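You operate a simulated robot arm through the tools that you are given. There is no shell and no other tool. Be economical: measure what you need, move in short steps, check, and stop when the job is done.

Carry out the task below with a simulated two-armed robot. There is one attempt and no reset: what you move stays moved.

JOB
Mop up the spill on the trolley, spread the white towel there and stand the trolley's flask on it.
Fine: mop with the blue cloth, then leave it in the sink; fetch the towel from the titration bench.

It is judged by the outcome, as a careful person would: the job done as asked, and still so three seconds after it is handed in. It fails if anything else is knocked over, pushed out of place, dropped, spilled or broken. Flat cloth is picked up by pressing the open fingertips on it (5 to 10 N) and closing them slowly along it; thin cloth reads only 2 to 8 mm in the jaws.

ROBOT AND FRAMES
Two 7-joint arms with two-finger parallel grippers on one trunk, on a base that drives. Base frame: it is fixed to the floor where the robot stands at the start and does not move with it; the origin is under the middle of the robot, x ahead of it, y to its left, z up. Lengths are in m, angles in rad, forces in N, time in s.
The left shoulder is at the start at [0.05, 0.177, 1.179], the right one opposite. With the tool pointing down near the work surface each hand reaches from about 0.22 to 0.7 m from the robot's upright axis, wherever it stands, measured 20 degrees to its own side. Places, roughly: bottom of the sink [0, 1.9, 0.6]; cone flask [-0.5, 1.75, 1]; steel trolley [0.6, 0.2, 0.4]; top of the steel trolley [0.6, 0.2, 0.8]. Payload 3.43 kg a hand.
The tool frame of a hand sits at the grasp point between the pads (the TCP): z along the fingers, y along the line on which they close. The tips reach 0.034 m beyond it. Largest opening 0.128 m; finger width 0.024, thickness 0.012; the body of the gripper, 0.048 by 0.13 m, starts 0.096 m behind the TCP.
Orientation is told as [roll, pitch, yaw] about the base's x, y, z axes, in that order, counted from this pose: with the fingers straight down and closing along the base's y, the tool's x points along the base's -x, its y along +y and its z along -z.

CONTROLS
- The arms move only by the tool apply_moves. It takes "left_increments", "right_increments" or both (then of equal length, played together; a hand with none holds still); each is a list of rows, each a list of 6 numbers: the shift along the base's x, y, z in m, then the turn, a rotation vector about the base's x, y, z in rad. In form: [[tx, ty, tz, rx, ry, rz], ...]. A call has 1 to 20 rows; each row shifts and turns the commanded pose from where the row before left it. "left_claw" and "right_claw" are, for a hand that has rows, the finger opening in m, from 0 to 0.128, set as the call begins (left out, the last holds). Each row takes 0.2 s and may step no farther than 0.05 m and 0.15 rad from the row before; otherwise, or with a gripper value out of range, the whole call is refused. Where a pose cannot be reached the arm comes as near as it can. A force on the tool above 40 N (or 10 N above the force at the start of the call, whichever is more), or a blocked arm, ends the call early, and 0.2 s more pass. Each finger travels about 0.108 m/s and halts on what it meets, pressing with about 34 N; the grip force reading is that of the motor and also rises with nothing between the fingers. The clock runs only during rows and for 0.2 s after the last one: add rows that do not move to give the fingers time. It gives the time, the measured TCP pose, the force on the tool (base axes), the opening and the grip force at its end, in the units of the frame above (readings bear some noise), with the torque about the TCP (base axes, N m) and any sound that the robot's microphone picked up, and new pictures: "show" is both (left out), scene, wrist or none (wrist: the cameras of the hands that moved).
- Cameras (640 x 400 px; columns grow to the right, rows downward): "scene" is now at [0.1041, 0.0627, 1.3132]; the picture's right is [0.88, -0.48, 0.00], its down [-0.39, -0.72, -0.57] and it looks along [0.28, 0.50, -0.82] (base axes); focal length 214 px, centre (320, 200). "left" rides on the left gripper at [0.076, 0.011, -0.16] in its tool frame; the picture's right is [-0.15, 0.99, 0.00], its down [-0.88, -0.13, -0.46] and it looks along [-0.45, -0.07, 0.89] (tool axes); focal length 234 px, centre (320, 200). "right" rides on the right gripper at [0.076, -0.011, -0.16] in its tool frame; the picture's right is [0.15, 0.99, 0.00], its down [-0.88, 0.13, -0.46] and it looks along [-0.45, 0.07, 0.89] (tool axes); focal length 234 px, centre (320, 200). There is no depth. A picture from a camera that has moved, and an enlarged one, comes with that camera's place and axes in the base frame and with its lens.
- slide_trunk(by): slides the trunk up (or, below 0, down) by that many m; the arms and the scene camera ride with it, the base frame stays. It gives what a move gives, with no picture.
- steer(legs): drives the robot by 1 to 6 legs, each [ahead, turn to the left] in m and rad, along the robot's own axes; the way and the turn of a leg run together, so that a leg with both is an arc; at most 1.5 m and 3.142 rad a leg. The arms and the cameras ride along, it lands a little off, and it stops where it bumps. It gives what a move gives, and a new picture of the scene camera.
- pan_tilt(pan, tilt): turns the head with the scene camera to pan (to the left, within 1.396 rad either way) and tilt (down, from -0.506 to 1.204), counted from straight ahead of the robot. It gives what a move gives, and a new picture of the scene camera.
- enlarge(camera, box): a new picture of the part [left, top, right, bottom] of that camera's present view, enlarged. The clock stands still meanwhile.
- finish_job(): hands the job in; it is judged then, once.

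Work in short steps. Places have to be worked out from the pictures, the camera data and where the tool is seen: move nearer, look again, correct. Check each grasp and each placing, and mend what went wrong. You have 120 turns and 260 pictures in all, those below and enlarged ones among them. Open the grippers and draw the arms clear of the work before you hand the job in, unless the task says otherwise; then end with one line.

The tools are called after ">>>" as name(argument=value, ...) on one line, values as JSON. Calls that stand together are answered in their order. apply_moves: Moves the arms, as the interface text tells. Its arguments: {"type":"object","properties":{"left_increments":{"type":"array","items":{"type":"array","items":{"type":"number"}}},"left_claw":{"type":"number"},"right_increments":{"type":"array","items":{"type":"array","items":{"type":"number"}}},"right_claw":{"type":"number"},"show":{"type":"string","enum":["both","scene","wrist","none"]}},"required":[]} The other tools are called the same way: slide_trunk (by) slides the trunk up or down; steer (legs) drives the base; pan_tilt (pan, tilt) turns the head that bears the scene camera; enlarge (camera, box) takes an enlarged picture of a part of a camera's view; finish_job () hands the job in.

At the start:

```text
time: 0.0
left_ee_pos: [0.2911, 0.3707, 1.0886]
left_ee_rot: [0.0, -0.002, 0.0]
left_ft_force: [-0.6, -0.7, 0.4]
left_ft_torque: [-0.01, -0.02, 0.01]
left_width: 0.1279
left_grip_force: 0.1
right_ee_pos: [0.3721, 0.0359, 1.1905]
right_ee_rot: [0.003, -0.003, -0.002]
right_ft_force: [-0.6, 0.9, 0.5]
right_ft_torque: [0.04, -0.01, -0.02]
right_width: 0.128
right_grip_force: 0.1
trunk travel left (down, up): [-0.35, 0.051]
robot x, y, heading: [0.0013, 0.0001, -0.0]
head pan, tilt: [1.068, 0.96]
```

scene: 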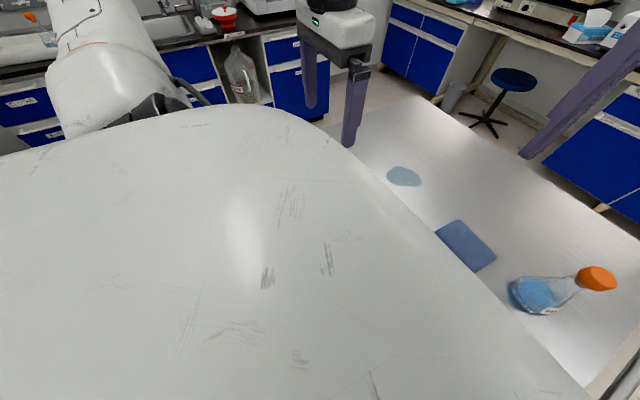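
right: 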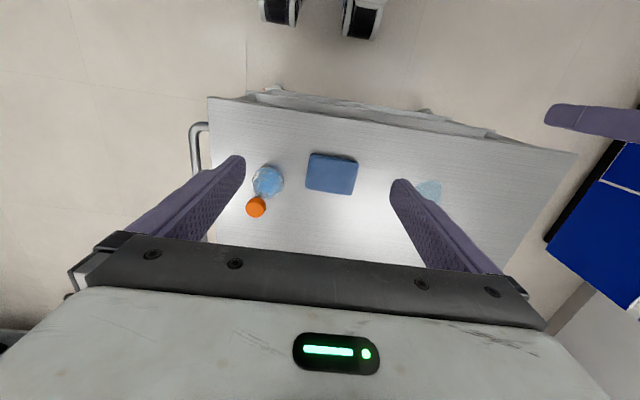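
left: 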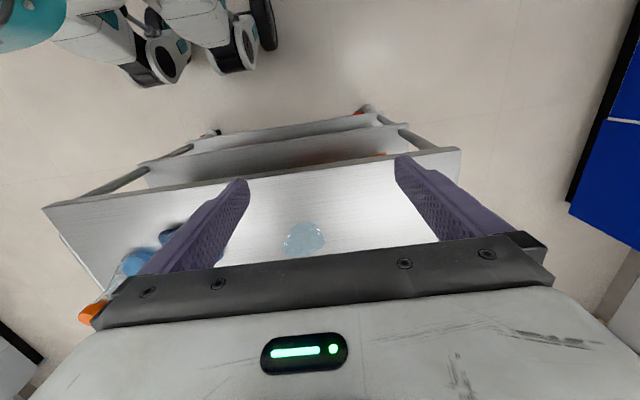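

The trolley is ahead with the spill, cloth and flask on it. I look at it head-on and then around for the titration bench and the sink.

>>> pan_tilt(pan=0.2, tilt=0.75)

>>> pan_tilt(pan=1.3, tilt=0.35)

>>> pan_tilt(pan=-0.9, tilt=0.35)

>>> pan_tilt(pan=0.2, tilt=0.3)

```text
time: 1.2
left_ee_pos: [0.2911, 0.3705, 1.0889]
left_ee_rot: [-0.001, -0.002, -0.001]
left_ft_force: [-0.1, 0.2, 0.4]
left_ft_torque: [0.0, 0.0, 0.02]
left_width: 0.1278
left_grip_force: 0.1
right_ee_pos: [0.3709, 0.0355, 1.1898]
right_ee_rot: [0.003, -0.001, -0.003]
right_ft_force: [0.4, 0.1, 0.1]
right_ft_torque: [0.02, -0.05, -0.01]
right_width: 0.1279
right_grip_force: 0.0
trunk travel left (down, up): [-0.35, 0.051]
robot x, y, heading: [-0.0003, 0.004, 0.002]
head pan, tilt: [0.201, 0.75]
camera scene: at [0.1505, 0.016, 1.3294], right [0.2, -0.98, 0.0], down [-0.67, -0.14, -0.73], along [0.72, 0.15, -0.68], focal length 214 px, centre (320, 200)
```

scene: 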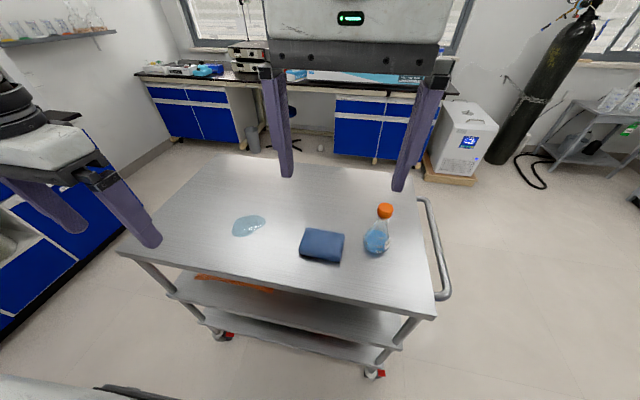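

```text
time: 2.5
left_ee_pos: [0.2908, 0.371, 1.0891]
left_ee_rot: [0.0, 0.0, 0.0]
left_ft_force: [-0.2, 0.2, 0.8]
left_ft_torque: [0.0, 0.01, 0.0]
left_width: 0.1282
left_grip_force: 0.1
right_ee_pos: [0.3722, 0.0349, 1.1903]
right_ee_rot: [0.002, -0.003, 0.0]
right_ft_force: [0.1, -0.1, -0.1]
right_ft_torque: [0.0, -0.02, -0.04]
right_width: 0.1283
right_grip_force: 0.1
trunk travel left (down, up): [-0.35, 0.051]
robot x, y, heading: [0.0024, -0.0045, -0.001]
head pan, tilt: [1.3, 0.351]
camera scene: at [0.0943, 0.0891, 1.3651], right [0.96, -0.27, 0.0], down [-0.09, -0.33, -0.94], along [0.25, 0.9, -0.34], focal length 214 px, centre (320, 200)
```

scene: 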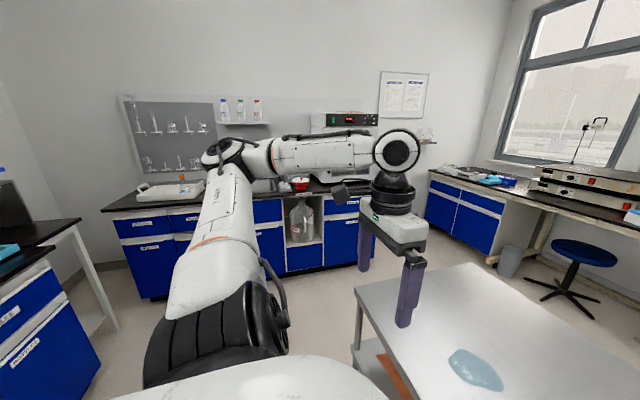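

```text
time: 4.6
left_ee_pos: [0.292, 0.37, 1.0887]
left_ee_rot: [-0.002, 0.001, -0.001]
left_ft_force: [-0.9, 0.9, -0.3]
left_ft_torque: [0.05, -0.03, -0.02]
left_width: 0.1282
left_grip_force: 0.1
right_ee_pos: [0.3719, 0.0356, 1.1895]
right_ee_rot: [0.001, -0.001, -0.002]
right_ft_force: [0.0, 0.0, 0.2]
right_ft_torque: [0.01, 0.02, 0.02]
right_width: 0.1279
right_grip_force: 0.0
trunk travel left (down, up): [-0.35, 0.051]
robot x, y, heading: [0.0041, -0.0007, -0.001]
head pan, tilt: [-0.901, 0.351]
camera scene: at [0.1272, -0.0735, 1.3651], right [-0.78, -0.62, 0.0], down [-0.21, 0.27, -0.94], along [0.58, -0.74, -0.34], focal length 214 px, centre (320, 200)
```

scene: 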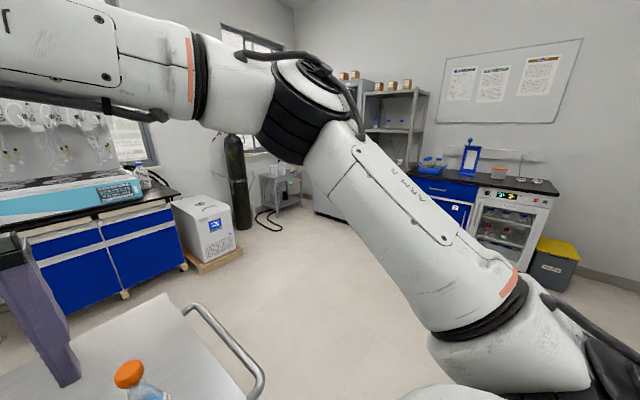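

```text
time: 5.9
left_ee_pos: [0.291, 0.3707, 1.089]
left_ee_rot: [-0.001, 0.002, 0.0]
left_ft_force: [0.4, -0.6, 0.0]
left_ft_torque: [0.02, 0.01, 0.0]
left_width: 0.1278
left_grip_force: 0.1
right_ee_pos: [0.3714, 0.0358, 1.1899]
right_ee_rot: [0.001, -0.002, -0.003]
right_ft_force: [0.5, -0.1, 0.3]
right_ft_torque: [0.0, -0.03, 0.03]
right_width: 0.128
right_grip_force: 0.0
trunk travel left (down, up): [-0.35, 0.051]
robot x, y, heading: [0.0008, 0.0001, -0.002]
head pan, tilt: [0.201, 0.3]
camera scene: at [0.1608, 0.018, 1.3698], right [0.2, -0.98, 0.0], down [-0.29, -0.06, -0.96], along [0.94, 0.19, -0.3], focal length 214 px, centre (320, 200)
```

scene: 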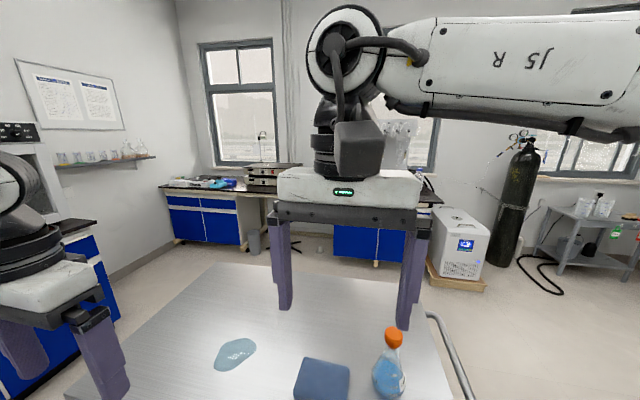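

Trolley top spans about x 0.38–0.91, y −0.21–0.68; spill ≈(0.545,0.334), cloth ≈(0.516,0.086), flask ≈(0.535,−0.074). I look closer at those, and search the far bench for the towel.

>>> enlarge(camera="scene", box=[150, 100, 310, 200])

>>> enlarge(camera="scene", box=[200, 300, 420, 400])

>>> enlarge(camera="right", box=[220, 120, 480, 260])

>>> pan_tilt(pan=-0.4, tilt=0.3)

```text
4.00 times, centred on (230, 150) of scene
camera zoom: at [0.1608, 0.018, 1.3698], right [0.2, -0.98, 0.0], down [-0.29, -0.06, -0.96], along [0.94, 0.19, -0.3], focal length 858 px, centre (680, 400)
```

zoom: 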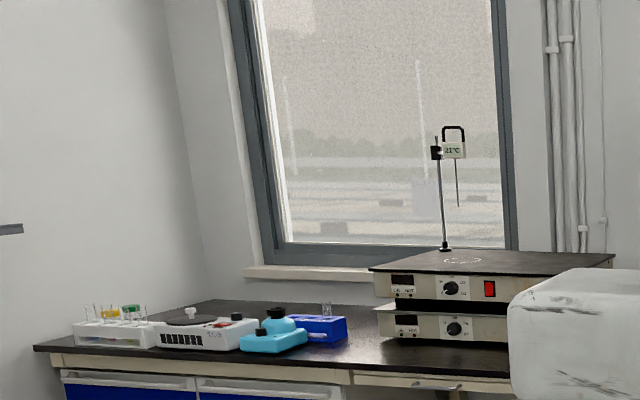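

```text
2.91 times, centred on (310, 350) of scene
camera zoom: at [0.1608, 0.018, 1.3698], right [0.2, -0.98, 0.0], down [-0.29, -0.06, -0.96], along [0.94, 0.19, -0.3], focal length 624 px, centre (349, -236)
```

zoom: 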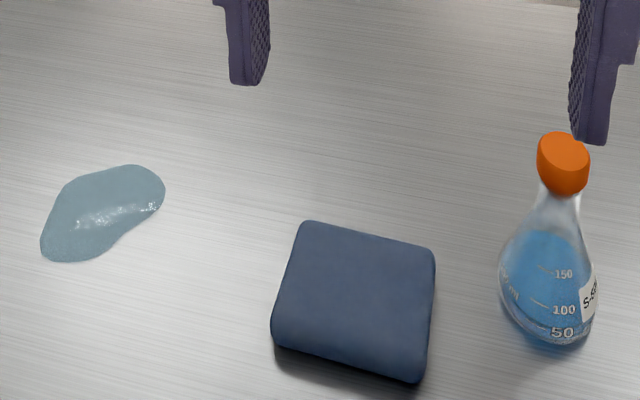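

```text
2.46 times, centred on (350, 190) of right
camera zoom: at [0.294, 0.0231, 1.3495], right [-0.15, 0.99, 0.0], down [0.88, 0.13, 0.46], along [0.45, 0.07, -0.89], focal length 576 px, centre (246, 225)
```

zoom: 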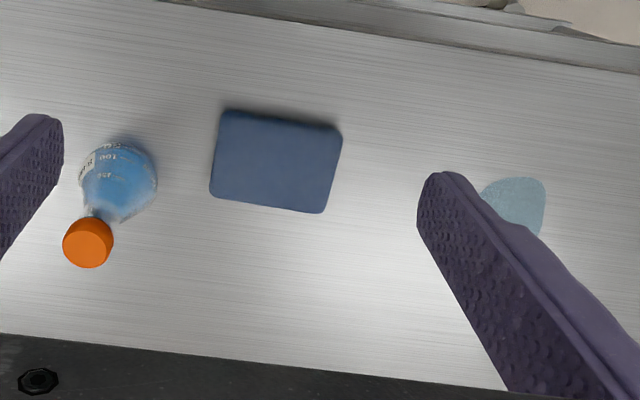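

```text
time: 6.9
left_ee_pos: [0.2913, 0.37, 1.0891]
left_ee_rot: [0.0, 0.0, 0.0]
left_ft_force: [-0.8, -0.1, 0.2]
left_ft_torque: [0.03, 0.02, 0.03]
left_width: 0.1279
left_grip_force: 0.1
right_ee_pos: [0.371, 0.0354, 1.1904]
right_ee_rot: [0.002, -0.003, -0.001]
right_ft_force: [0.3, 0.1, -0.3]
right_ft_torque: [0.01, -0.01, 0.02]
right_width: 0.1279
right_grip_force: 0.1
trunk travel left (down, up): [-0.35, 0.051]
robot x, y, heading: [-0.0005, -0.0031, 0.001]
head pan, tilt: [-0.4, 0.3]
camera scene: at [0.1553, -0.0369, 1.3698], right [-0.39, -0.92, 0.0], down [-0.27, 0.11, -0.96], along [0.88, -0.37, -0.3], focal length 214 px, centre (320, 200)
```

scene: 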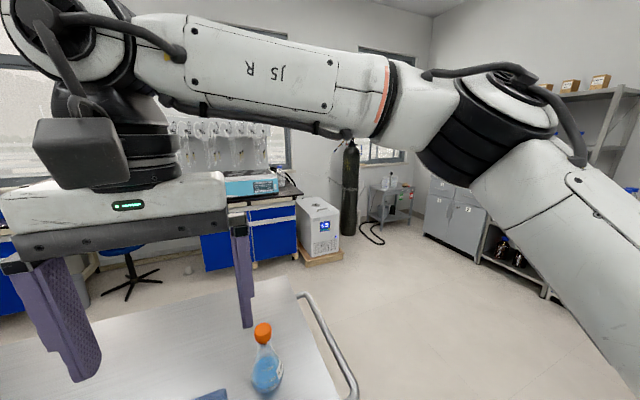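

The cloth is a folded pad about 0.09 (x) × 0.113 (y), centred near (0.492,0.082). I clear the right arm away to its own side, turn the left hand 90° to close along x, and bring it closer.

>>> apply_moves(right_increments=[[0, -0.04, 0, 0, 0, 0], [0, -0.04, 0, 0, 0, 0], [0, -0.04, 0, 0, 0, 0], [0, -0.04, 0, 0, 0, 0], [0, -0.04, 0, 0, 0, 0], [0, -0.04, 0, 0, 0, 0], [0, -0.04, 0, 0, 0, 0], [0, -0.04, 0, 0, 0, 0], [0, 0, 0, 0, 0, 0], [0, 0, 0, 0, 0, 0], [0, 0, 0, 0, 0, 0]], left_increments=[[0, 0, 0, 0, 0, -0.143], [0, 0, 0, 0, 0, -0.143], [0, 0, 0, 0, 0, -0.143], [0, 0, 0, 0, 0, -0.143], [0.01, 0, 0, 0, 0, -0.143], [0.02, 0, 0, 0, 0, -0.143], [0.03, 0, 0, 0, 0, -0.143], [0.03, 0, 0, 0, 0, -0.143], [0.03, 0, 0, 0, 0, -0.143], [0.03, 0, 0, 0, 0, -0.143], [0.03, 0, 0, 0, 0, -0.14]], show="wrist")

>>> pan_tilt(pan=0.2, tilt=0.75)

```text
time: 9.3
left_ee_pos: [0.472, 0.3686, 1.09]
left_ee_rot: [0.0, 0.0, -1.573]
left_ft_force: [-0.2, -0.4, -0.8]
left_ft_torque: [-0.01, 0.0, -0.02]
left_width: 0.1278
left_grip_force: 0.1
right_ee_pos: [0.3714, -0.2869, 1.1894]
right_ee_rot: [0.001, -0.002, -0.001]
right_ft_force: [0.5, 0.7, -1.1]
right_ft_torque: [0.07, 0.03, 0.0]
right_width: 0.1281
right_grip_force: 0.1
trunk travel left (down, up): [-0.35, 0.051]
robot x, y, heading: [0.0024, -0.0002, -0.0]
head pan, tilt: [-0.4, 0.3]
camera right: at [0.2938, -0.2977, 1.349], right [-0.15, 0.99, 0.0], down [0.88, 0.13, 0.46], along [0.45, 0.07, -0.89], focal length 234 px, centre (320, 200)
camera left: at [0.484, 0.4453, 1.2497], right [0.99, -0.15, 0.0], down [-0.13, -0.88, 0.46], along [-0.07, -0.45, -0.89], focal length 234 px, centre (320, 200)
```

right: 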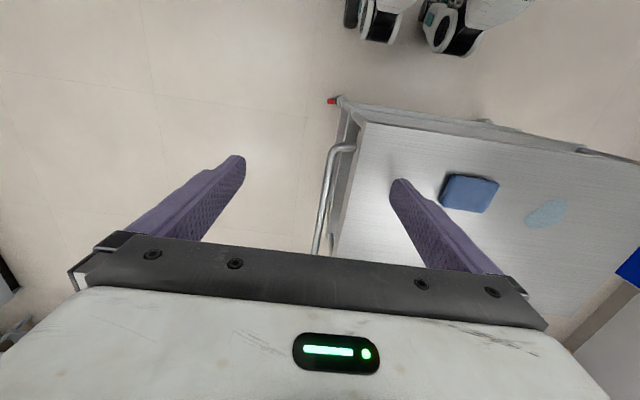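
left: 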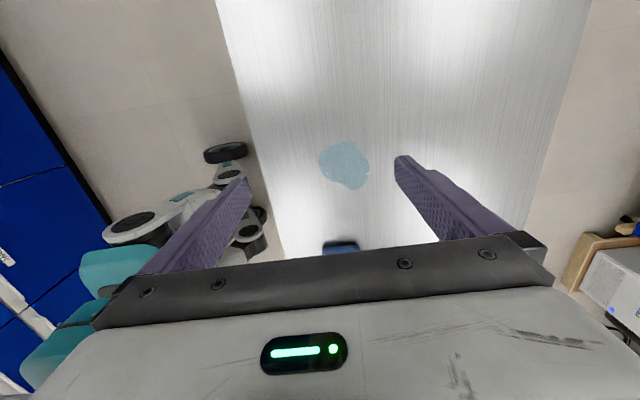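

```text
time: 10.3
left_ee_pos: [0.4703, 0.3692, 1.0894]
left_ee_rot: [0.0, 0.001, -1.568]
left_ft_force: [-0.3, -0.1, 0.0]
left_ft_torque: [0.0, 0.0, 0.01]
left_width: 0.128
left_grip_force: 0.1
right_ee_pos: [0.3693, -0.2853, 1.1892]
right_ee_rot: [0.001, -0.002, -0.002]
right_ft_force: [-0.7, 0.4, 0.2]
right_ft_torque: [-0.01, 0.01, -0.03]
right_width: 0.128
right_grip_force: 0.1
trunk travel left (down, up): [-0.35, 0.051]
robot x, y, heading: [0.0004, -0.0002, -0.001]
head pan, tilt: [0.201, 0.75]
camera scene: at [0.1505, 0.0158, 1.3295], right [0.2, -0.98, 0.0], down [-0.67, -0.14, -0.73], along [0.72, 0.15, -0.68], focal length 214 px, centre (320, 200)
```

scene: 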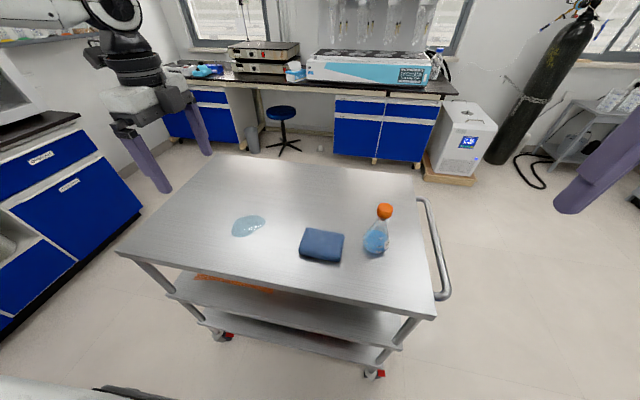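

I carry the left hand over the cloth and partly down, then check with the cameras.

>>> apply_moves(left_increments=[[0.004, -0.041, 0, 0, 0, 0], [0.004, -0.041, 0, 0, 0, 0], [0.004, -0.041, 0, 0, 0, 0], [0.004, -0.041, 0, 0, 0, 0], [0.004, -0.041, 0, 0, 0, 0], [0.004, -0.041, 0, 0, 0, 0], [0.002, -0.041, 0, 0, 0, 0], [0, 0, -0.05, 0, 0, 0], [0, 0, -0.05, 0, 0, 0], [0, 0, -0.05, 0, 0, 0]])

>>> enlarge(camera="left", box=[220, 120, 450, 264])

```text
time: 12.5
left_ee_pos: [0.4549, 0.1604, 0.9359]
left_ee_rot: [0.003, -0.002, -1.567]
left_ft_force: [0.4, 0.5, 0.0]
left_ft_torque: [-0.03, 0.01, -0.02]
left_width: 0.1281
left_grip_force: 0.0
left hand out of reach, approached as far as the arm can: row 6, 7, 10
right_ee_pos: [0.3699, -0.2862, 1.1901]
right_ee_rot: [0.002, 0.0, -0.003]
right_ft_force: [0.0, 0.2, 1.1]
right_ft_torque: [0.0, -0.01, -0.01]
right_width: 0.1279
right_grip_force: 0.0
trunk travel left (down, up): [-0.35, 0.051]
robot x, y, heading: [-0.002, 0.0004, -0.002]
head pan, tilt: [0.201, 0.75]
camera scene: at [0.1506, 0.0162, 1.3295], right [0.2, -0.98, 0.0], down [-0.67, -0.14, -0.73], along [0.72, 0.15, -0.68], focal length 214 px, centre (320, 200)
camera left: at [0.4669, 0.2371, 1.0968], right [0.99, -0.14, 0.0], down [-0.13, -0.88, 0.46], along [-0.06, -0.45, -0.89], focal length 234 px, centre (320, 200)
```

scene: 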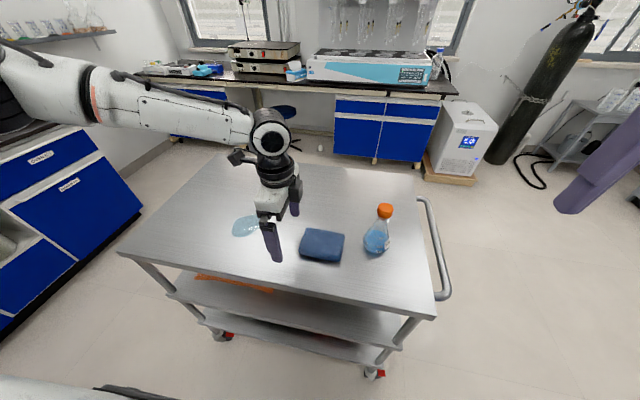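
left: 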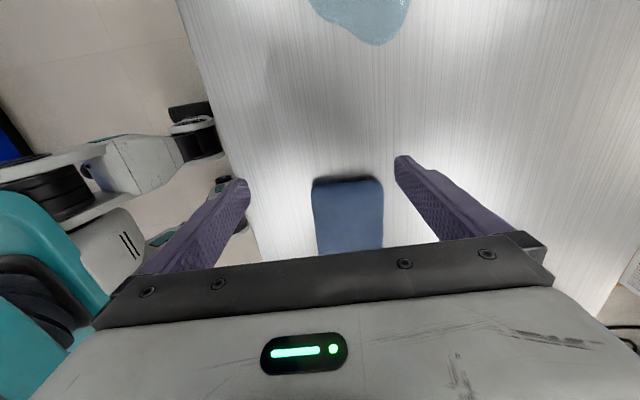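

```text
2.78 times, centred on (335, 192) of left
camera zoom: at [0.4669, 0.2371, 1.0968], right [0.99, -0.14, 0.0], down [-0.13, -0.88, 0.46], along [-0.06, -0.45, -0.89], focal length 650 px, centre (278, 222)
```

zoom: 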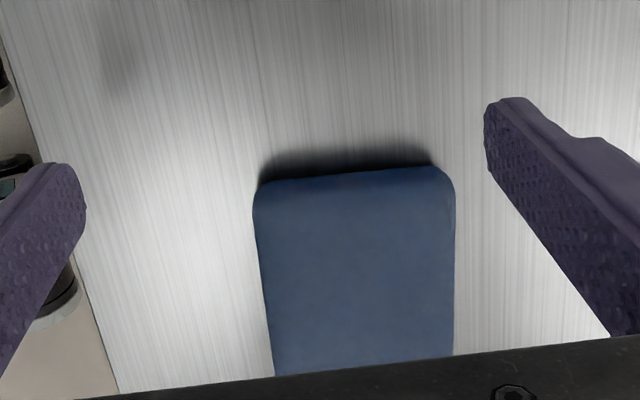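

The left arm ran out of reach at y≈0.16 in this attitude, so I raise it and turn the robot slightly right so the cloth comes into the left hand's field.

>>> apply_moves(left_increments=[[0, 0.01, 0.05, 0, 0, 0], [0, 0.01, 0.05, 0, 0, 0], [0, 0.01, 0.05, 0, 0, 0], [0, 0, 0.03, 0, 0, 0]], show="none")

>>> steer(legs=[[0, -0.35]])

```text
refused: row 1 steps farther than a row can; nothing moved
```

```text
time: 14.0
left_ee_pos: [0.4818, -0.0037, 0.9372]
left_ee_rot: [0.001, -0.003, -1.915]
left_ft_force: [-0.4, -0.1, -0.1]
left_ft_torque: [-0.01, -0.03, -0.01]
left_width: 0.128
left_grip_force: 0.0
right_ee_pos: [0.2504, -0.3956, 1.1887]
right_ee_rot: [0.004, -0.001, -0.347]
right_ft_force: [0.2, 0.0, -0.2]
right_ft_torque: [-0.01, 0.0, 0.0]
right_width: 0.1279
right_grip_force: 0.0
trunk travel left (down, up): [-0.35, 0.051]
robot x, y, heading: [-0.0004, 0.002, -0.346]
head pan, tilt: [0.201, 0.75]
camera scene: at [0.1469, -0.0368, 1.3295], right [-0.15, -0.99, 0.0], down [-0.67, 0.1, -0.73], along [0.72, -0.11, -0.68], focal length 214 px, centre (320, 200)
```

scene: 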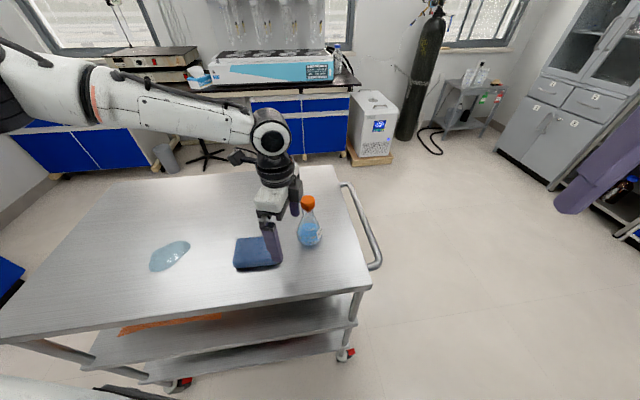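

The lift was refused, but nothing was struck; the flask still stands. I lift straight up now.

>>> apply_moves(left_increments=[[0, 0, 0.045, 0, 0, 0], [0, 0, 0.045, 0, 0, 0], [0, 0, 0.045, 0, 0, 0], [0, 0, 0.015, 0, 0, 0]])

```text
time: 15.0
left_ee_pos: [0.4817, -0.0051, 1.0874]
left_ee_rot: [0.0, -0.003, -1.916]
left_ft_force: [-0.5, 0.1, -0.1]
left_ft_torque: [0.02, 0.0, 0.0]
left_width: 0.1279
left_grip_force: 0.0
right_ee_pos: [0.2516, -0.3941, 1.1897]
right_ee_rot: [0.002, -0.001, -0.348]
right_ft_force: [0.2, 0.8, -0.5]
right_ft_torque: [0.01, -0.02, 0.0]
right_width: 0.1279
right_grip_force: 0.1
trunk travel left (down, up): [-0.35, 0.051]
robot x, y, heading: [-0.001, 0.0017, -0.347]
head pan, tilt: [0.201, 0.75]
camera scene: at [0.1472, -0.0364, 1.3294], right [-0.15, -0.99, 0.0], down [-0.67, 0.1, -0.73], along [0.72, -0.11, -0.68], focal length 214 px, centre (320, 200)
camera left: at [0.5184, 0.0636, 1.2471], right [0.88, -0.47, 0.0], down [-0.42, -0.78, 0.46], along [-0.22, -0.41, -0.89], focal length 234 px, centre (320, 200)
```

scene: 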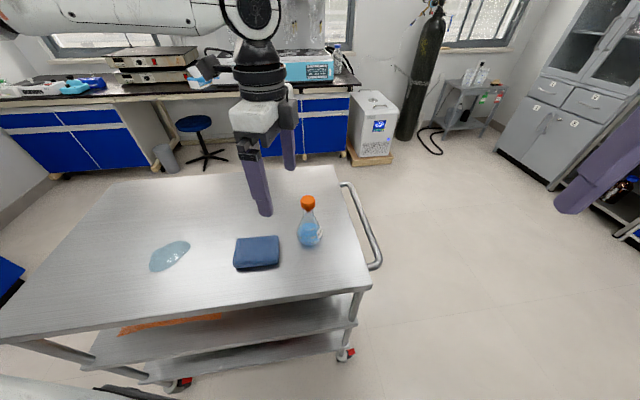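
left: 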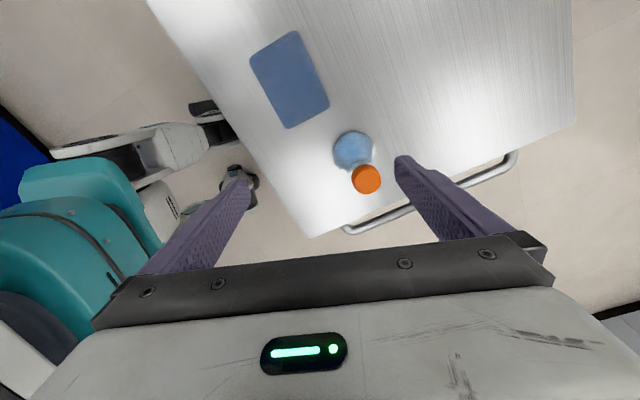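

Cloth centre ≈(0.484,0.083). I turn the hand back to −90°, shift over the cloth and descend to z≈0.92.

>>> apply_moves(left_increments=[[0, 0.03, 0, 0, 0, 0.115], [0, 0.03, 0, 0, 0, 0.115], [0.002, 0.028, 0, 0, 0, 0.115], [0, 0, -0.045, 0, 0, 0], [0, 0, -0.045, 0, 0, 0], [0, 0, -0.045, 0, 0, 0], [0, 0, -0.032, 0, 0, 0]])

>>> enlarge(camera="scene", box=[200, 190, 360, 290])

```text
time: 16.6
left_ee_pos: [0.4834, 0.0854, 0.9201]
left_ee_rot: [0.001, -0.004, -1.572]
left_ft_force: [-0.2, 0.5, 0.0]
left_ft_torque: [0.0, 0.02, -0.04]
left_width: 0.128
left_grip_force: 0.2
right_ee_pos: [0.2521, -0.3951, 1.1913]
right_ee_rot: [0.001, -0.002, -0.346]
right_ft_force: [0.2, -0.2, 0.6]
right_ft_torque: [-0.02, 0.02, 0.0]
right_width: 0.1279
right_grip_force: 0.2
trunk travel left (down, up): [-0.35, 0.051]
robot x, y, heading: [-0.0018, 0.0006, -0.348]
head pan, tilt: [0.201, 0.75]
camera scene: at [0.1473, -0.0364, 1.3295], right [-0.15, -0.99, 0.0], down [-0.68, 0.1, -0.73], along [0.72, -0.11, -0.68], focal length 214 px, centre (320, 200)
camera left: at [0.4953, 0.1616, 1.0801], right [0.99, -0.15, 0.0], down [-0.13, -0.88, 0.46], along [-0.06, -0.45, -0.89], focal length 234 px, centre (320, 200)
```

scene: 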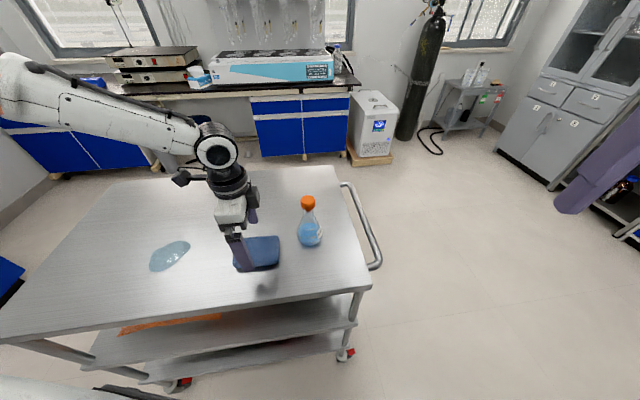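
left: 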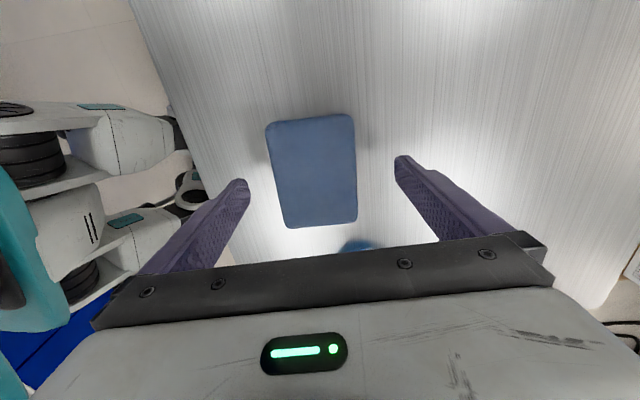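

```text
4.00 times, centred on (280, 240) of scene
camera zoom: at [0.1473, -0.0364, 1.3295], right [-0.15, -0.99, 0.0], down [-0.68, 0.1, -0.73], along [0.72, -0.11, -0.68], focal length 858 px, centre (480, 40)
```

zoom: 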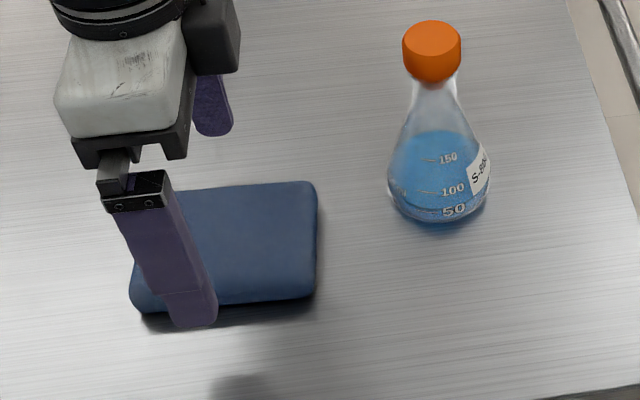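

The cloth is nicely between the fingers (centre ≈(0.477,0.068)). I correct by a few mm and lower to just above the surface.

>>> apply_moves(left_increments=[[-0.005, -0.014, 0, 0, 0, 0], [0, 0, -0.03, 0, 0, 0], [0, 0, -0.025, 0, 0, 0], [0, 0, -0.015, 0, 0, 0], [0, 0, -0.008, 0, 0, 0], [0, 0, 0, 0, 0, 0]])

>>> enlarge(camera="scene", box=[200, 190, 360, 290])

```text
time: 17.3
left_ee_pos: [0.4791, 0.0698, 0.8834]
left_ee_rot: [0.0, -0.002, -1.573]
left_ft_force: [-2.6, 2.9, 10.4]
left_ft_torque: [0.16, 0.87, -0.16]
left_width: 0.1281
left_grip_force: 0.1
right_ee_pos: [0.2521, -0.3942, 1.1905]
right_ee_rot: [0.003, -0.002, -0.348]
right_ft_force: [-0.2, -0.1, -0.6]
right_ft_torque: [-0.01, 0.09, -0.01]
right_width: 0.1281
right_grip_force: 0.1
trunk travel left (down, up): [-0.35, 0.051]
robot x, y, heading: [-0.0021, -0.001, -0.347]
head pan, tilt: [0.201, 0.75]
stopped in row 3 (left hand): the force on the tool passed its limit (the readings are from after the stop); the commanded pose is now the measured one
camera scene: at [0.1468, -0.0364, 1.3296], right [-0.14, -0.99, 0.0], down [-0.67, 0.1, -0.73], along [0.72, -0.11, -0.68], focal length 214 px, centre (320, 200)
camera left: at [0.4906, 0.1462, 1.0443], right [0.99, -0.15, 0.0], down [-0.13, -0.88, 0.46], along [-0.07, -0.45, -0.89], focal length 234 px, centre (320, 200)
```

scene: 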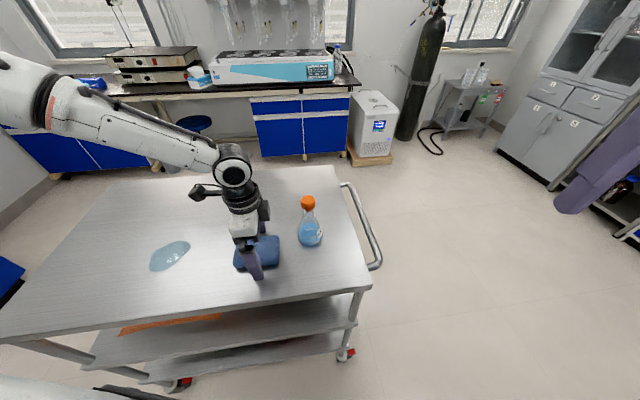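
left: 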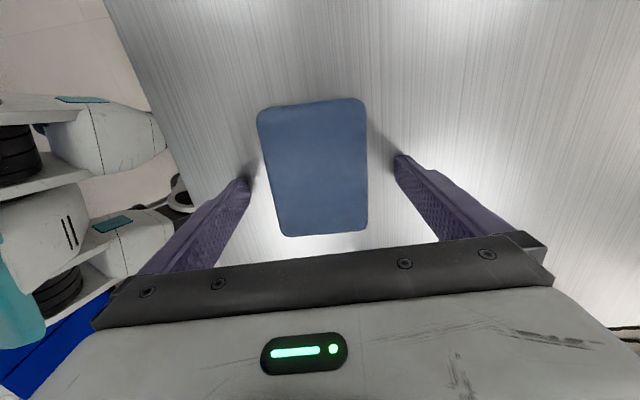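

```text
4.00 times, centred on (280, 240) of scene
camera zoom: at [0.1468, -0.0364, 1.3296], right [-0.14, -0.99, 0.0], down [-0.67, 0.1, -0.73], along [0.72, -0.11, -0.68], focal length 858 px, centre (480, 40)
```

zoom: 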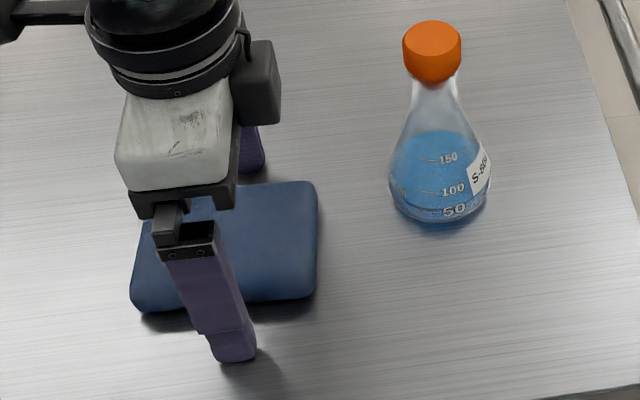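

Contact at z=0.8834 tells that the trolley top is at about 0.848. I rise 5 mm, centre on the cloth (y≈0.083) and close slowly around it.

>>> apply_moves(left_increments=[[0, 0.006, 0.006, 0, 0, 0], [0, 0.007, 0, 0, 0, 0], [0, 0, -0.002, 0, 0, 0]], left_claw=0.09, show="none")

>>> apply_moves(left_increments=[[0, 0, 0, 0, 0, 0], [0, 0, 0, 0, 0, 0], [0, 0, 0, 0, 0, 0], [0, 0, 0, 0, 0, 0]], left_claw=0.0)

>>> enlarge(camera="scene", box=[200, 190, 360, 290])

```text
time: 18.1
left_ee_pos: [0.4784, 0.0836, 0.8875]
left_ee_rot: [0.003, -0.002, -1.569]
left_ft_force: [-0.2, -0.2, 0.1]
left_ft_torque: [-0.02, -0.01, 0.02]
left_width: 0.0898
left_grip_force: 0.0
right_ee_pos: [0.252, -0.3943, 1.189]
right_ee_rot: [0.001, 0.001, -0.347]
right_ft_force: [-0.1, -1.2, -0.1]
right_ft_torque: [-0.06, -0.03, -0.01]
right_width: 0.1279
right_grip_force: 0.1
trunk travel left (down, up): [-0.35, 0.051]
robot x, y, heading: [0.0033, 0.0017, -0.347]
head pan, tilt: [0.201, 0.75]
```

```text
time: 19.1
left_ee_pos: [0.4799, 0.0833, 0.887]
left_ee_rot: [0.0, -0.003, -1.571]
left_ft_force: [1.2, -0.1, 0.5]
left_ft_torque: [0.08, -0.07, -0.02]
left_width: 0.0792
left_grip_force: 34.3
right_ee_pos: [0.251, -0.3943, 1.1894]
right_ee_rot: [0.001, 0.0, -0.348]
right_ft_force: [-0.9, 0.2, 0.7]
right_ft_torque: [0.0, 0.01, 0.01]
right_width: 0.1281
right_grip_force: 0.1
trunk travel left (down, up): [-0.35, 0.051]
robot x, y, heading: [0.002, -0.0003, -0.344]
head pan, tilt: [0.201, 0.75]
camera scene: at [0.1472, -0.0363, 1.3295], right [-0.14, -0.99, 0.0], down [-0.67, 0.1, -0.73], along [0.72, -0.11, -0.68], focal length 214 px, centre (320, 200)
camera left: at [0.4909, 0.1598, 1.0477], right [0.99, -0.15, 0.0], down [-0.13, -0.88, 0.46], along [-0.06, -0.45, -0.89], focal length 234 px, centre (320, 200)
```

scene: 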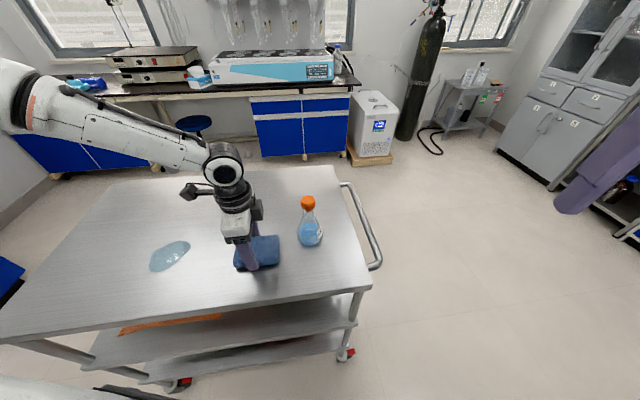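
left: 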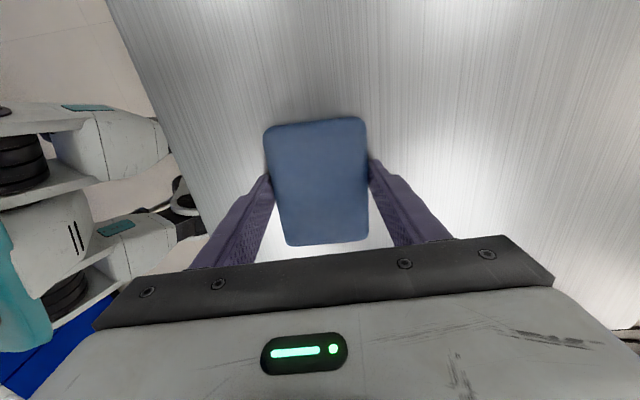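

```text
4.00 times, centred on (280, 240) of scene
camera zoom: at [0.1472, -0.0363, 1.3295], right [-0.14, -0.99, 0.0], down [-0.67, 0.1, -0.73], along [0.72, -0.11, -0.68], focal length 858 px, centre (480, 40)
```

zoom: 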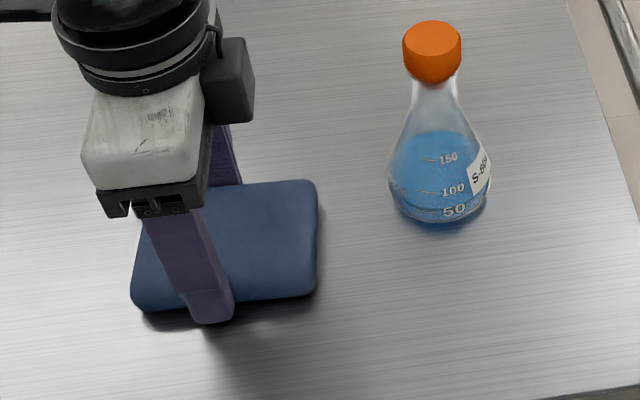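

The cloth is a stiff pad held firmly (0.079 m). I lift it clear 6 cm.

>>> apply_moves(left_increments=[[0, 0, 0.02, 0, 0, 0], [0, 0, 0.03, 0, 0, 0], [0, 0, 0.03, 0, 0, 0]])

```text
time: 19.9
left_ee_pos: [0.4806, 0.0839, 0.9689]
left_ee_rot: [0.003, 0.001, -1.571]
left_ft_force: [0.2, 0.9, -0.7]
left_ft_torque: [-0.02, 0.02, 0.0]
left_width: 0.0793
left_grip_force: 33.6
right_ee_pos: [0.2516, -0.3936, 1.1893]
right_ee_rot: [0.003, -0.002, -0.348]
right_ft_force: [1.2, -0.3, 0.1]
right_ft_torque: [0.0, -0.02, 0.0]
right_width: 0.1277
right_grip_force: 0.2
trunk travel left (down, up): [-0.35, 0.051]
robot x, y, heading: [0.0009, 0.0013, -0.344]
head pan, tilt: [0.201, 0.75]
camera scene: at [0.1469, -0.0363, 1.3295], right [-0.14, -0.99, 0.0], down [-0.67, 0.1, -0.73], along [0.72, -0.11, -0.68], focal length 214 px, centre (320, 200)
camera left: at [0.492, 0.1597, 1.1292], right [0.99, -0.15, 0.0], down [-0.13, -0.88, 0.46], along [-0.07, -0.45, -0.89], focal length 234 px, centre (320, 200)
```

scene: 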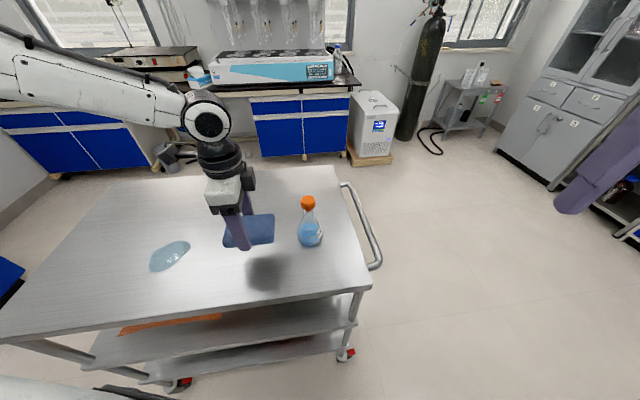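
left: 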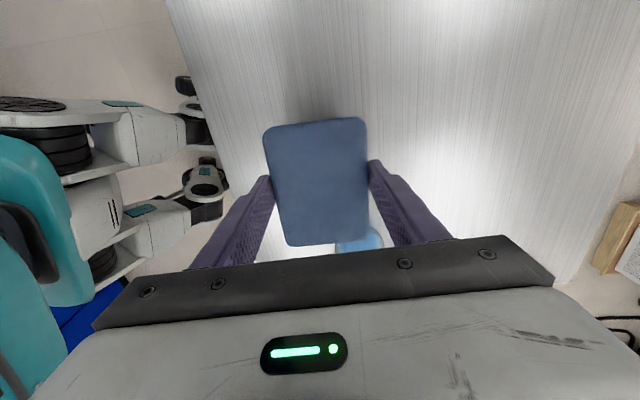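

The cloth is held, clear of everything. I turn the robot back to heading 0 so the spill is within the left hand's reach.

>>> steer(legs=[[0, 0.345]])

```text
time: 21.4
left_ee_pos: [0.4248, 0.2408, 0.9681]
left_ee_rot: [0.003, -0.002, -1.226]
left_ft_force: [0.1, 0.4, -1.0]
left_ft_torque: [-0.01, -0.02, 0.05]
left_width: 0.0792
left_grip_force: 34.1
right_ee_pos: [0.3698, -0.287, 1.1903]
right_ee_rot: [0.002, 0.0, -0.003]
right_ft_force: [0.8, 0.0, -0.5]
right_ft_torque: [-0.02, 0.03, 0.04]
right_width: 0.1279
right_grip_force: 0.1
trunk travel left (down, up): [-0.35, 0.051]
robot x, y, heading: [-0.0016, -0.0021, -0.0]
head pan, tilt: [0.201, 0.75]
camera scene: at [0.1507, 0.0161, 1.3294], right [0.2, -0.98, 0.0], down [-0.67, -0.13, -0.73], along [0.72, 0.14, -0.68], focal length 214 px, centre (320, 200)
```

scene: 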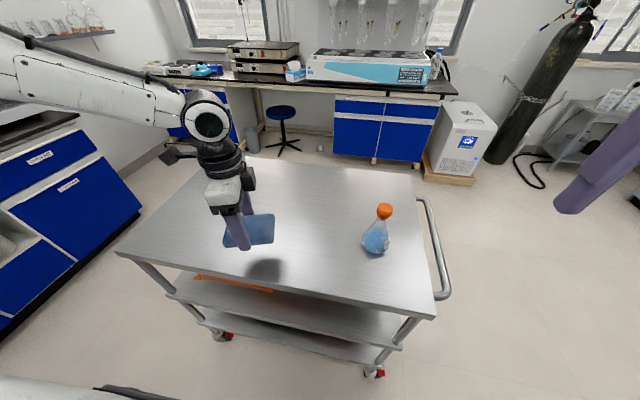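

I move over the spill and lower to just above it, then look.

>>> apply_moves(left_increments=[[0.026, 0.02, 0, 0, 0, 0], [0.026, 0.02, 0, 0, 0, 0], [0.026, 0.02, -0.02, 0, 0, 0], [0, 0, -0.03, 0, 0, 0]])

>>> enlarge(camera="scene", box=[180, 170, 340, 270])

```text
time: 22.4
left_ee_pos: [0.5043, 0.3014, 0.9196]
left_ee_rot: [0.001, -0.001, -1.226]
left_ft_force: [0.2, -0.1, 0.3]
left_ft_torque: [-0.01, 0.01, 0.03]
left_width: 0.079
left_grip_force: 34.0
right_ee_pos: [0.3701, -0.287, 1.1889]
right_ee_rot: [0.002, -0.001, -0.004]
right_ft_force: [-0.4, 0.4, -0.2]
right_ft_torque: [-0.01, 0.02, 0.01]
right_width: 0.1277
right_grip_force: 0.1
trunk travel left (down, up): [-0.35, 0.051]
robot x, y, heading: [-0.002, -0.0014, 0.0]
head pan, tilt: [0.201, 0.75]
camera scene: at [0.1507, 0.0157, 1.3295], right [0.2, -0.98, 0.0], down [-0.67, -0.13, -0.73], along [0.72, 0.14, -0.68], focal length 214 px, centre (320, 200)
camera left: at [0.4888, 0.3768, 1.0797], right [0.98, 0.2, 0.0], down [0.17, -0.87, 0.46], along [0.09, -0.45, -0.89], focal length 234 px, centre (320, 200)
```

scene: 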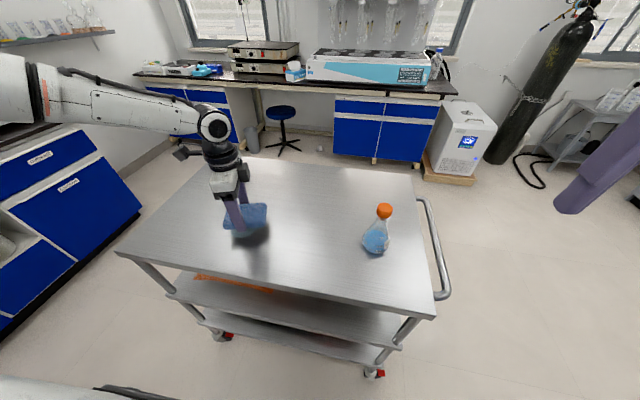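
left: 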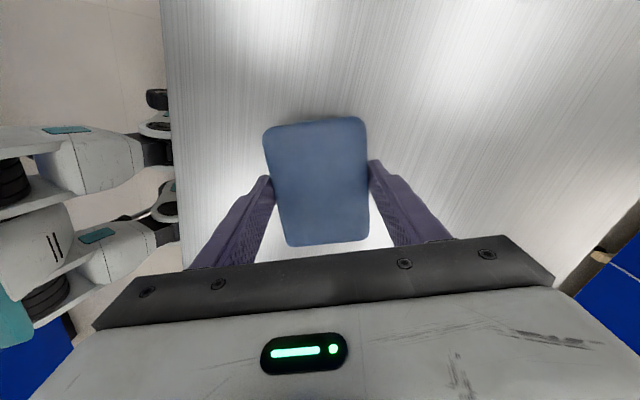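

```text
4.00 times, centred on (260, 220) of scene
camera zoom: at [0.1507, 0.0157, 1.3295], right [0.2, -0.98, 0.0], down [-0.67, -0.13, -0.73], along [0.72, 0.14, -0.68], focal length 858 px, centre (560, 120)
```

zoom: 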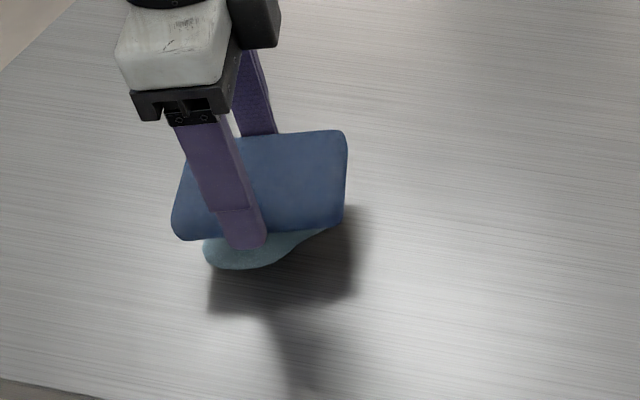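

The pad is right over the spill. I lower until light contact.

>>> apply_moves(left_increments=[[0, 0, -0.02, 0, 0, 0], [0, 0, -0.01, 0, 0, 0], [0, 0, -0.004, 0, 0, 0], [0, 0, 0, 0, 0, 0]], show="none")

```text
time: 23.4
left_ee_pos: [0.5028, 0.3017, 0.8867]
left_ee_rot: [0.005, -0.001, -1.225]
left_ft_force: [-1.5, 2.5, 12.8]
left_ft_torque: [-0.05, 0.52, -0.13]
left_width: 0.0789
left_grip_force: 33.9
right_ee_pos: [0.368, -0.2867, 1.1908]
right_ee_rot: [0.001, -0.002, -0.004]
right_ft_force: [0.1, -0.5, 0.1]
right_ft_torque: [-0.01, 0.01, -0.01]
right_width: 0.128
right_grip_force: 0.1
trunk travel left (down, up): [-0.35, 0.051]
robot x, y, heading: [0.0013, 0.0007, -0.001]
head pan, tilt: [0.201, 0.75]
```

Contact at 12.8 N. I ease off 1 mm and wipe back and forth across the spill's extent.

>>> apply_moves(left_increments=[[0, 0, 0.001, 0, 0, 0], [0, 0.02, 0, 0, 0, 0], [0, 0.02, 0, 0, 0, 0], [0.02, 0, 0, 0, 0, 0], [0.015, -0.02, 0, 0, 0, 0], [0, -0.025, 0, 0, 0, 0], [0, -0.025, 0, 0, 0, 0], [0, -0.02, 0, 0, 0, 0], [-0.025, 0, 0, 0, 0, 0], [-0.02, 0.02, 0, 0, 0, 0], [0, 0.025, 0, 0, 0, 0], [0, 0.025, 0, 0, 0, 0], [-0.02, 0.02, 0, 0, 0, 0], [-0.02, -0.02, 0, 0, 0, 0], [0, -0.025, 0, 0, 0, 0], [0, -0.025, 0, 0, 0, 0], [0.025, -0.02, 0, 0, 0, 0], [0.025, 0.025, 0, 0, 0, 0], [0, 0.025, 0, 0, 0, 0]], show="scene")

>>> enlarge(camera="scene", box=[180, 170, 340, 270])

```text
time: 27.4
left_ee_pos: [0.4896, 0.3084, 0.8942]
left_ee_rot: [0.002, 0.0, -1.228]
left_ft_force: [-0.1, -0.2, 0.0]
left_ft_torque: [0.02, 0.01, -0.01]
left_width: 0.0788
left_grip_force: 34.1
left hand out of reach, approached as far as the arm can: row 7, 8
right_ee_pos: [0.3695, -0.2866, 1.1909]
right_ee_rot: [0.002, -0.002, -0.005]
right_ft_force: [-0.4, 0.4, 0.5]
right_ft_torque: [-0.03, 0.04, 0.0]
right_width: 0.1281
right_grip_force: 0.1
trunk travel left (down, up): [-0.35, 0.051]
robot x, y, heading: [0.0006, -0.0016, -0.005]
head pan, tilt: [0.201, 0.75]
camera scene: at [0.1504, 0.0159, 1.3295], right [0.2, -0.98, 0.0], down [-0.67, -0.13, -0.73], along [0.72, 0.14, -0.68], focal length 214 px, centre (320, 200)
```

scene: 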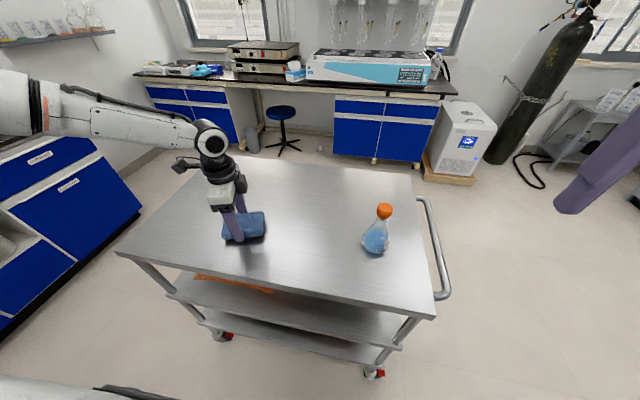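

```text
4.00 times, centred on (260, 220) of scene
camera zoom: at [0.1504, 0.0159, 1.3295], right [0.2, -0.98, 0.0], down [-0.67, -0.13, -0.73], along [0.72, 0.14, -0.68], focal length 858 px, centre (560, 120)
```

zoom: 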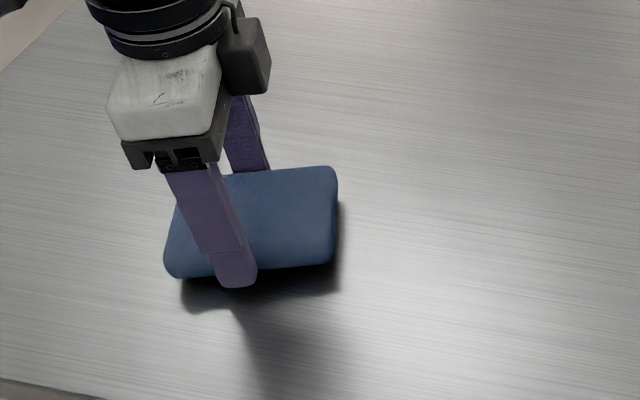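

The hand drifted up a little along the way. I lift and look at what remains.

>>> apply_moves(left_increments=[[0, 0, 0.045, 0, 0, 0], [-0.03, 0.02, 0.03, 0, 0, 0], [-0.04, 0.02, 0.02, 0, 0, 0]])

>>> enlarge(camera="scene", box=[180, 160, 340, 260])

```text
time: 28.2
left_ee_pos: [0.4206, 0.348, 0.9898]
left_ee_rot: [0.003, -0.002, -1.224]
left_ft_force: [-0.5, 0.0, -0.9]
left_ft_torque: [0.0, -0.03, 0.0]
left_width: 0.079
left_grip_force: 34.3
right_ee_pos: [0.3697, -0.2854, 1.1899]
right_ee_rot: [0.003, -0.002, -0.003]
right_ft_force: [-0.5, -0.4, -0.4]
right_ft_torque: [-0.03, 0.01, -0.05]
right_width: 0.128
right_grip_force: 0.0
trunk travel left (down, up): [-0.35, 0.051]
robot x, y, heading: [-0.004, 0.0027, -0.002]
head pan, tilt: [0.201, 0.75]
camera scene: at [0.1497, 0.016, 1.3296], right [0.2, -0.98, 0.0], down [-0.67, -0.13, -0.73], along [0.72, 0.14, -0.68], focal length 214 px, centre (320, 200)
camera left: at [0.4058, 0.4233, 1.1493], right [0.98, 0.2, 0.0], down [0.17, -0.87, 0.46], along [0.09, -0.45, -0.89], focal length 234 px, centre (320, 200)
```

scene: 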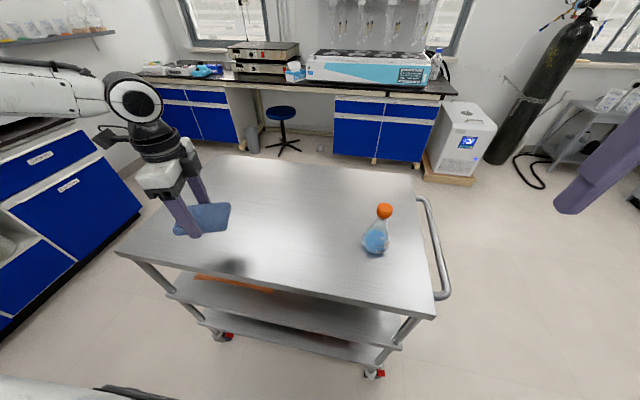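
left: 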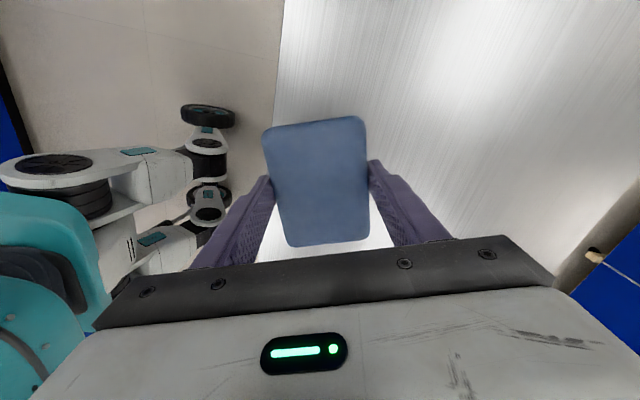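

```text
4.00 times, centred on (260, 210) of scene
camera zoom: at [0.1497, 0.016, 1.3296], right [0.2, -0.98, 0.0], down [-0.67, -0.13, -0.73], along [0.72, 0.14, -0.68], focal length 858 px, centre (560, 160)
```

zoom: 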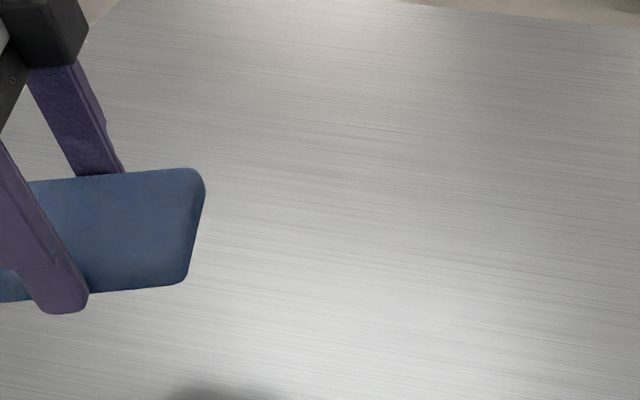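

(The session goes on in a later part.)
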